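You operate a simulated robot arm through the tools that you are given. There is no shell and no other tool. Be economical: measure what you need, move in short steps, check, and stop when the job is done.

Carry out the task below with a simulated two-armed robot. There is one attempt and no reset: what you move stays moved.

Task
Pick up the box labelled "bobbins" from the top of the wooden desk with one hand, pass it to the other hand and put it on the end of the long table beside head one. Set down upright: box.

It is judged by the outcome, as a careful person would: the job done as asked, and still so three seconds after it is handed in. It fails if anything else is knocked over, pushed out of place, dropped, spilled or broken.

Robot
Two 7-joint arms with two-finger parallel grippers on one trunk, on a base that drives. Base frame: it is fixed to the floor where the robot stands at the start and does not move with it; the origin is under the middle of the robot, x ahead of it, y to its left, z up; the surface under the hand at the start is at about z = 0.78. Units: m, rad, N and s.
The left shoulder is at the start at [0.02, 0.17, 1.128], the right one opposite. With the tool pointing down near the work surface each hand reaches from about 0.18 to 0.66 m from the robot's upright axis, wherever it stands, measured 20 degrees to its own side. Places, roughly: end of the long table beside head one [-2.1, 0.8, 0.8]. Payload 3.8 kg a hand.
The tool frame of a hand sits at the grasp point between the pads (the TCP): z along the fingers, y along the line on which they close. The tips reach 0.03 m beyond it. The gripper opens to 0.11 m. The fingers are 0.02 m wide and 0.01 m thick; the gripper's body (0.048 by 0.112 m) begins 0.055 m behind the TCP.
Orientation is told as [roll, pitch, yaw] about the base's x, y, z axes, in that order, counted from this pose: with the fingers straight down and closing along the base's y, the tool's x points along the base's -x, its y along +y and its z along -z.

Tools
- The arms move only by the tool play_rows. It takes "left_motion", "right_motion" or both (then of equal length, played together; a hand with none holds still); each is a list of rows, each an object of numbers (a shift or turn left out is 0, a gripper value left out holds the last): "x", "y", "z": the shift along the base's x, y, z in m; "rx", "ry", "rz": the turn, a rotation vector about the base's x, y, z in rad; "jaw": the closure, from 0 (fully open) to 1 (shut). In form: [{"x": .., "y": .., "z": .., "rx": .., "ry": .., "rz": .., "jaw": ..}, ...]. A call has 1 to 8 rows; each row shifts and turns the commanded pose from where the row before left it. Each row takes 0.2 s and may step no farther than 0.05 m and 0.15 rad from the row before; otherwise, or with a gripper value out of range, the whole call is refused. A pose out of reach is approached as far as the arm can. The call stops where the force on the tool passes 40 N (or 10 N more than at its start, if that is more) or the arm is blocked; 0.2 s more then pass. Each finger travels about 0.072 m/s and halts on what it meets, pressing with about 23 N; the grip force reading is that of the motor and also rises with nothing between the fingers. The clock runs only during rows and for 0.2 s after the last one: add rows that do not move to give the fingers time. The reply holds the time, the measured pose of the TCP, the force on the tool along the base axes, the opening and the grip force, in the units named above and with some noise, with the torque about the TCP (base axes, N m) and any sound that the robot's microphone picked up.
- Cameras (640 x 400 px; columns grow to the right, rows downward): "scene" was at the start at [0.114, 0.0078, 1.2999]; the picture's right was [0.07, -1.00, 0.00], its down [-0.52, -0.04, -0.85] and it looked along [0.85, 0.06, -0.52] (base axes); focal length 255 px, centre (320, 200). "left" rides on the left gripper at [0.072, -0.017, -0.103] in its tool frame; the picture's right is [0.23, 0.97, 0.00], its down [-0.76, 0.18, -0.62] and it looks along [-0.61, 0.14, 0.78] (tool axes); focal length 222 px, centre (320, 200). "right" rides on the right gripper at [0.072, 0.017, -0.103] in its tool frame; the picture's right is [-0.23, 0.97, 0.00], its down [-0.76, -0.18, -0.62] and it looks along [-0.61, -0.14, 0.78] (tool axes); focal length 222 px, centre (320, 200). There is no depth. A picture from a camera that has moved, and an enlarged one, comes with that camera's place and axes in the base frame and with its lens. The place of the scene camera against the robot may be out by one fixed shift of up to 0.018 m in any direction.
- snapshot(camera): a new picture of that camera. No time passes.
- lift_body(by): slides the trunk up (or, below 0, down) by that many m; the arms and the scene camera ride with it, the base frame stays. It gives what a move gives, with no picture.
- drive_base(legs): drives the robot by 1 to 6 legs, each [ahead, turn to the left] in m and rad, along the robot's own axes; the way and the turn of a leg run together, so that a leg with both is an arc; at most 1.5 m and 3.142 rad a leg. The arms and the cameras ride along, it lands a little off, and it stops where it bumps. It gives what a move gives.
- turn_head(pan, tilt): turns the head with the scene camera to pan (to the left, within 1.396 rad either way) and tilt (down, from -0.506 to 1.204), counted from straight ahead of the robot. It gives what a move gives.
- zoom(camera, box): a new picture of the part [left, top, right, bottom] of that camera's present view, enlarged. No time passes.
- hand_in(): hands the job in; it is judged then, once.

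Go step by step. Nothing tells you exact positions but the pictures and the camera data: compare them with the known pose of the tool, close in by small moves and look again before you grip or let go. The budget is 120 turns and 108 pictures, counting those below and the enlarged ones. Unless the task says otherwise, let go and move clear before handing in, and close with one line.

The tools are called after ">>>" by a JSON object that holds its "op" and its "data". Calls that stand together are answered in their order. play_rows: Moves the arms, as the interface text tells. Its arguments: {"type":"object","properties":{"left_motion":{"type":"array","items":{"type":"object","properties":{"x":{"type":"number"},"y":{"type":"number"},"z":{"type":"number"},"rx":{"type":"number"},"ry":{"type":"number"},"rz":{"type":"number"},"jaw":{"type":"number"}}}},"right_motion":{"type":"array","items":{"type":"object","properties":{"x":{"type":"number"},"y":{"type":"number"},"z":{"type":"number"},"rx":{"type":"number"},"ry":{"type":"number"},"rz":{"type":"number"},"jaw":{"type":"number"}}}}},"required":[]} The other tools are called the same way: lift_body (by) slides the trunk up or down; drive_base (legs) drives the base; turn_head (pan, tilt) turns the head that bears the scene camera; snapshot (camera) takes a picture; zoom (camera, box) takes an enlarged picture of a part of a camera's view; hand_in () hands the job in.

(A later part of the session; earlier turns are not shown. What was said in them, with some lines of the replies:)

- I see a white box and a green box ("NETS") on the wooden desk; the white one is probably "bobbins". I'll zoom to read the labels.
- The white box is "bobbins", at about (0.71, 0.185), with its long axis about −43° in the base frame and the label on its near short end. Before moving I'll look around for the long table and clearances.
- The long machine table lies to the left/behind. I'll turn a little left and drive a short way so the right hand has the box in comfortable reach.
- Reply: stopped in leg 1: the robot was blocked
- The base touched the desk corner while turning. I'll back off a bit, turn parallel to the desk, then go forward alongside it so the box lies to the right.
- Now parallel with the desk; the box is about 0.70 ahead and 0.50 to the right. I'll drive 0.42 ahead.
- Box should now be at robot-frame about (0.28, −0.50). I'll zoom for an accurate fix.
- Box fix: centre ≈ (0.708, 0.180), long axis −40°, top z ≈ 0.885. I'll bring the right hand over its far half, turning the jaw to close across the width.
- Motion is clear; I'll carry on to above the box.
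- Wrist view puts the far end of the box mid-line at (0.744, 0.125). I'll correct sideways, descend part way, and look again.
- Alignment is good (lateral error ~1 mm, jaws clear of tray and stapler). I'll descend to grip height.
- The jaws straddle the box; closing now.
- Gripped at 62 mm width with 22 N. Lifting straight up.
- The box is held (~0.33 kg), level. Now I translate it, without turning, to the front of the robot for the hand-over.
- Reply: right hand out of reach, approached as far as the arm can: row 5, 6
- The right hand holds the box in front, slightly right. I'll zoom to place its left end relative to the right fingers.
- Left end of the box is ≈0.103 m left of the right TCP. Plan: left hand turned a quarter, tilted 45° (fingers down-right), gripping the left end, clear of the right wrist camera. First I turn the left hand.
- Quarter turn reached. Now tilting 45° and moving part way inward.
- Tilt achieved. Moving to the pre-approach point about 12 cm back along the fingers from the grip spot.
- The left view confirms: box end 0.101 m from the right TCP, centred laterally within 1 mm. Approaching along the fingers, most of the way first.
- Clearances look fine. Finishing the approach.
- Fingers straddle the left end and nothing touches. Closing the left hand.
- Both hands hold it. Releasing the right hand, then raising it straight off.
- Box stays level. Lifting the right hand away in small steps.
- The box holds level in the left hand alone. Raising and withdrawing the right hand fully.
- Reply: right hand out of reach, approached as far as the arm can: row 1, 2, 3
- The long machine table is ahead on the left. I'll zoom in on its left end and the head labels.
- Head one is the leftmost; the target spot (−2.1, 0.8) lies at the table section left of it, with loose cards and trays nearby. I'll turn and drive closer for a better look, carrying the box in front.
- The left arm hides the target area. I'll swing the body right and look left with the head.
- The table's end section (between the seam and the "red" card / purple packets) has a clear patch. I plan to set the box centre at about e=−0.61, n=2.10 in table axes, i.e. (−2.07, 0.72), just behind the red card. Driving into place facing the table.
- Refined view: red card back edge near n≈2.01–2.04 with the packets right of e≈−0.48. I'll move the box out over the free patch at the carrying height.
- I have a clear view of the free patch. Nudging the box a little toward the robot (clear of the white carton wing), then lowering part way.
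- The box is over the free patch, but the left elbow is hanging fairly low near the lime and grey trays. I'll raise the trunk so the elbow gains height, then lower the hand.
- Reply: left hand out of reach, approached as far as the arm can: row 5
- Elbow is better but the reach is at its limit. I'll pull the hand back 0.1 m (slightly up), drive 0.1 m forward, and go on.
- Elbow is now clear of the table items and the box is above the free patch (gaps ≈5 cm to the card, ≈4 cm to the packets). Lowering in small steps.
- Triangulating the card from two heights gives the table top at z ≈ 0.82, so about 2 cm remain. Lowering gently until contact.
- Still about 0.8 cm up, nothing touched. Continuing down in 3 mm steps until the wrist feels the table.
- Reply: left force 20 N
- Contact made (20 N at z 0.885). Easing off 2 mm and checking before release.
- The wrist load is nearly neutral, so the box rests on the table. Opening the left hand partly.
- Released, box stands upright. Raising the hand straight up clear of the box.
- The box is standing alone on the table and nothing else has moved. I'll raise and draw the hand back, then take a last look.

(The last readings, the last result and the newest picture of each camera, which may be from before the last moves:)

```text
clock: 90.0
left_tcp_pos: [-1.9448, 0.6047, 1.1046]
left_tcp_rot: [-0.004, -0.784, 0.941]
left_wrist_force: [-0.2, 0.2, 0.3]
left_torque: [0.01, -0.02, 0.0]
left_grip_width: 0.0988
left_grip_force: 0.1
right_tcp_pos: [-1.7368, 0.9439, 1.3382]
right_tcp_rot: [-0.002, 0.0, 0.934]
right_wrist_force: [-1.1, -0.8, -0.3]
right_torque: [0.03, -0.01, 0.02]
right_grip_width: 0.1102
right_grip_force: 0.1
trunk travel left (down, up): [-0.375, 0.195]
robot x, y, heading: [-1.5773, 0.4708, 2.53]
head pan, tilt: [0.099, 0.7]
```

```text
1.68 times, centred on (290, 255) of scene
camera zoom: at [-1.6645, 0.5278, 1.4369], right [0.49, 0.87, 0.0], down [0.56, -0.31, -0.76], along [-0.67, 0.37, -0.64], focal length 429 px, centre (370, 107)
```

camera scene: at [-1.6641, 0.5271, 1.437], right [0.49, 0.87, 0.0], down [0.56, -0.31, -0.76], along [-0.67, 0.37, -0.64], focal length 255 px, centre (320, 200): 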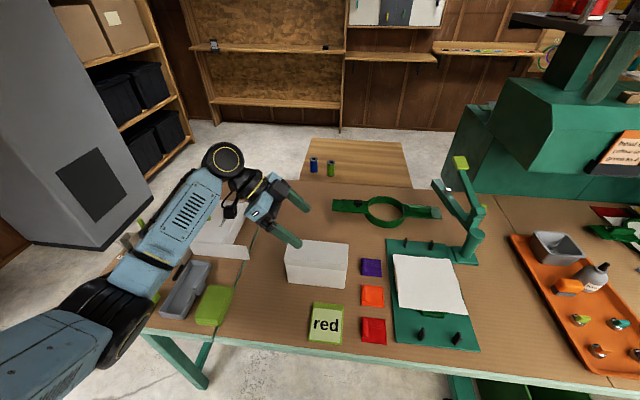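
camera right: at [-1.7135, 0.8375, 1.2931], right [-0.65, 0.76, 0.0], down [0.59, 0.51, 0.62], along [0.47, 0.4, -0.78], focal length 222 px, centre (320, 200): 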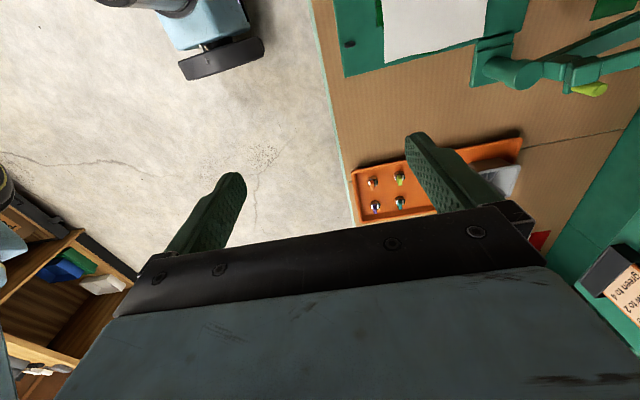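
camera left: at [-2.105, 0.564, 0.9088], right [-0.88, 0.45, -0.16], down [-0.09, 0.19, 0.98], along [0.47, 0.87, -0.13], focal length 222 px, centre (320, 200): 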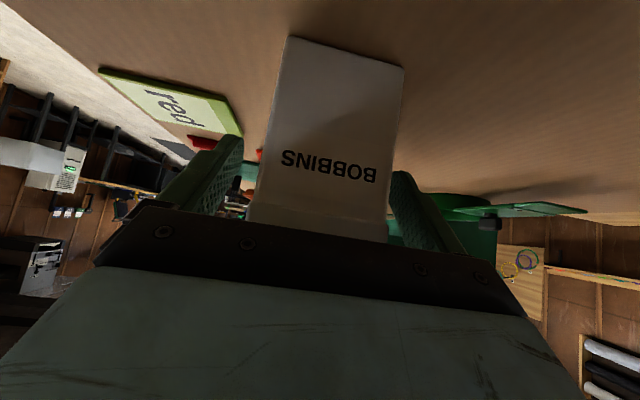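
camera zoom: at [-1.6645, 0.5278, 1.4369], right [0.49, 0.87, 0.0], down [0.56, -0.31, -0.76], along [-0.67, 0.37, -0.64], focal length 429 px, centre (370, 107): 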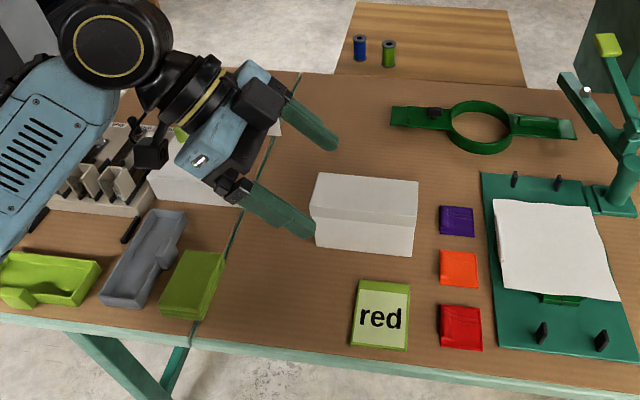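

The box stands upright on the clear end of the long table beside head one, both hands are clear, and everything around it is undisturbed. Handing in.

>>> {"op": "hand_in", "data": {}}

```text
The job is handed in.
```

The "bobbins" box was picked up from the desk with the right hand and passed to the left. It now stands upright on the end of the long table beside head one, nothing around it moved, and the job is handed in.
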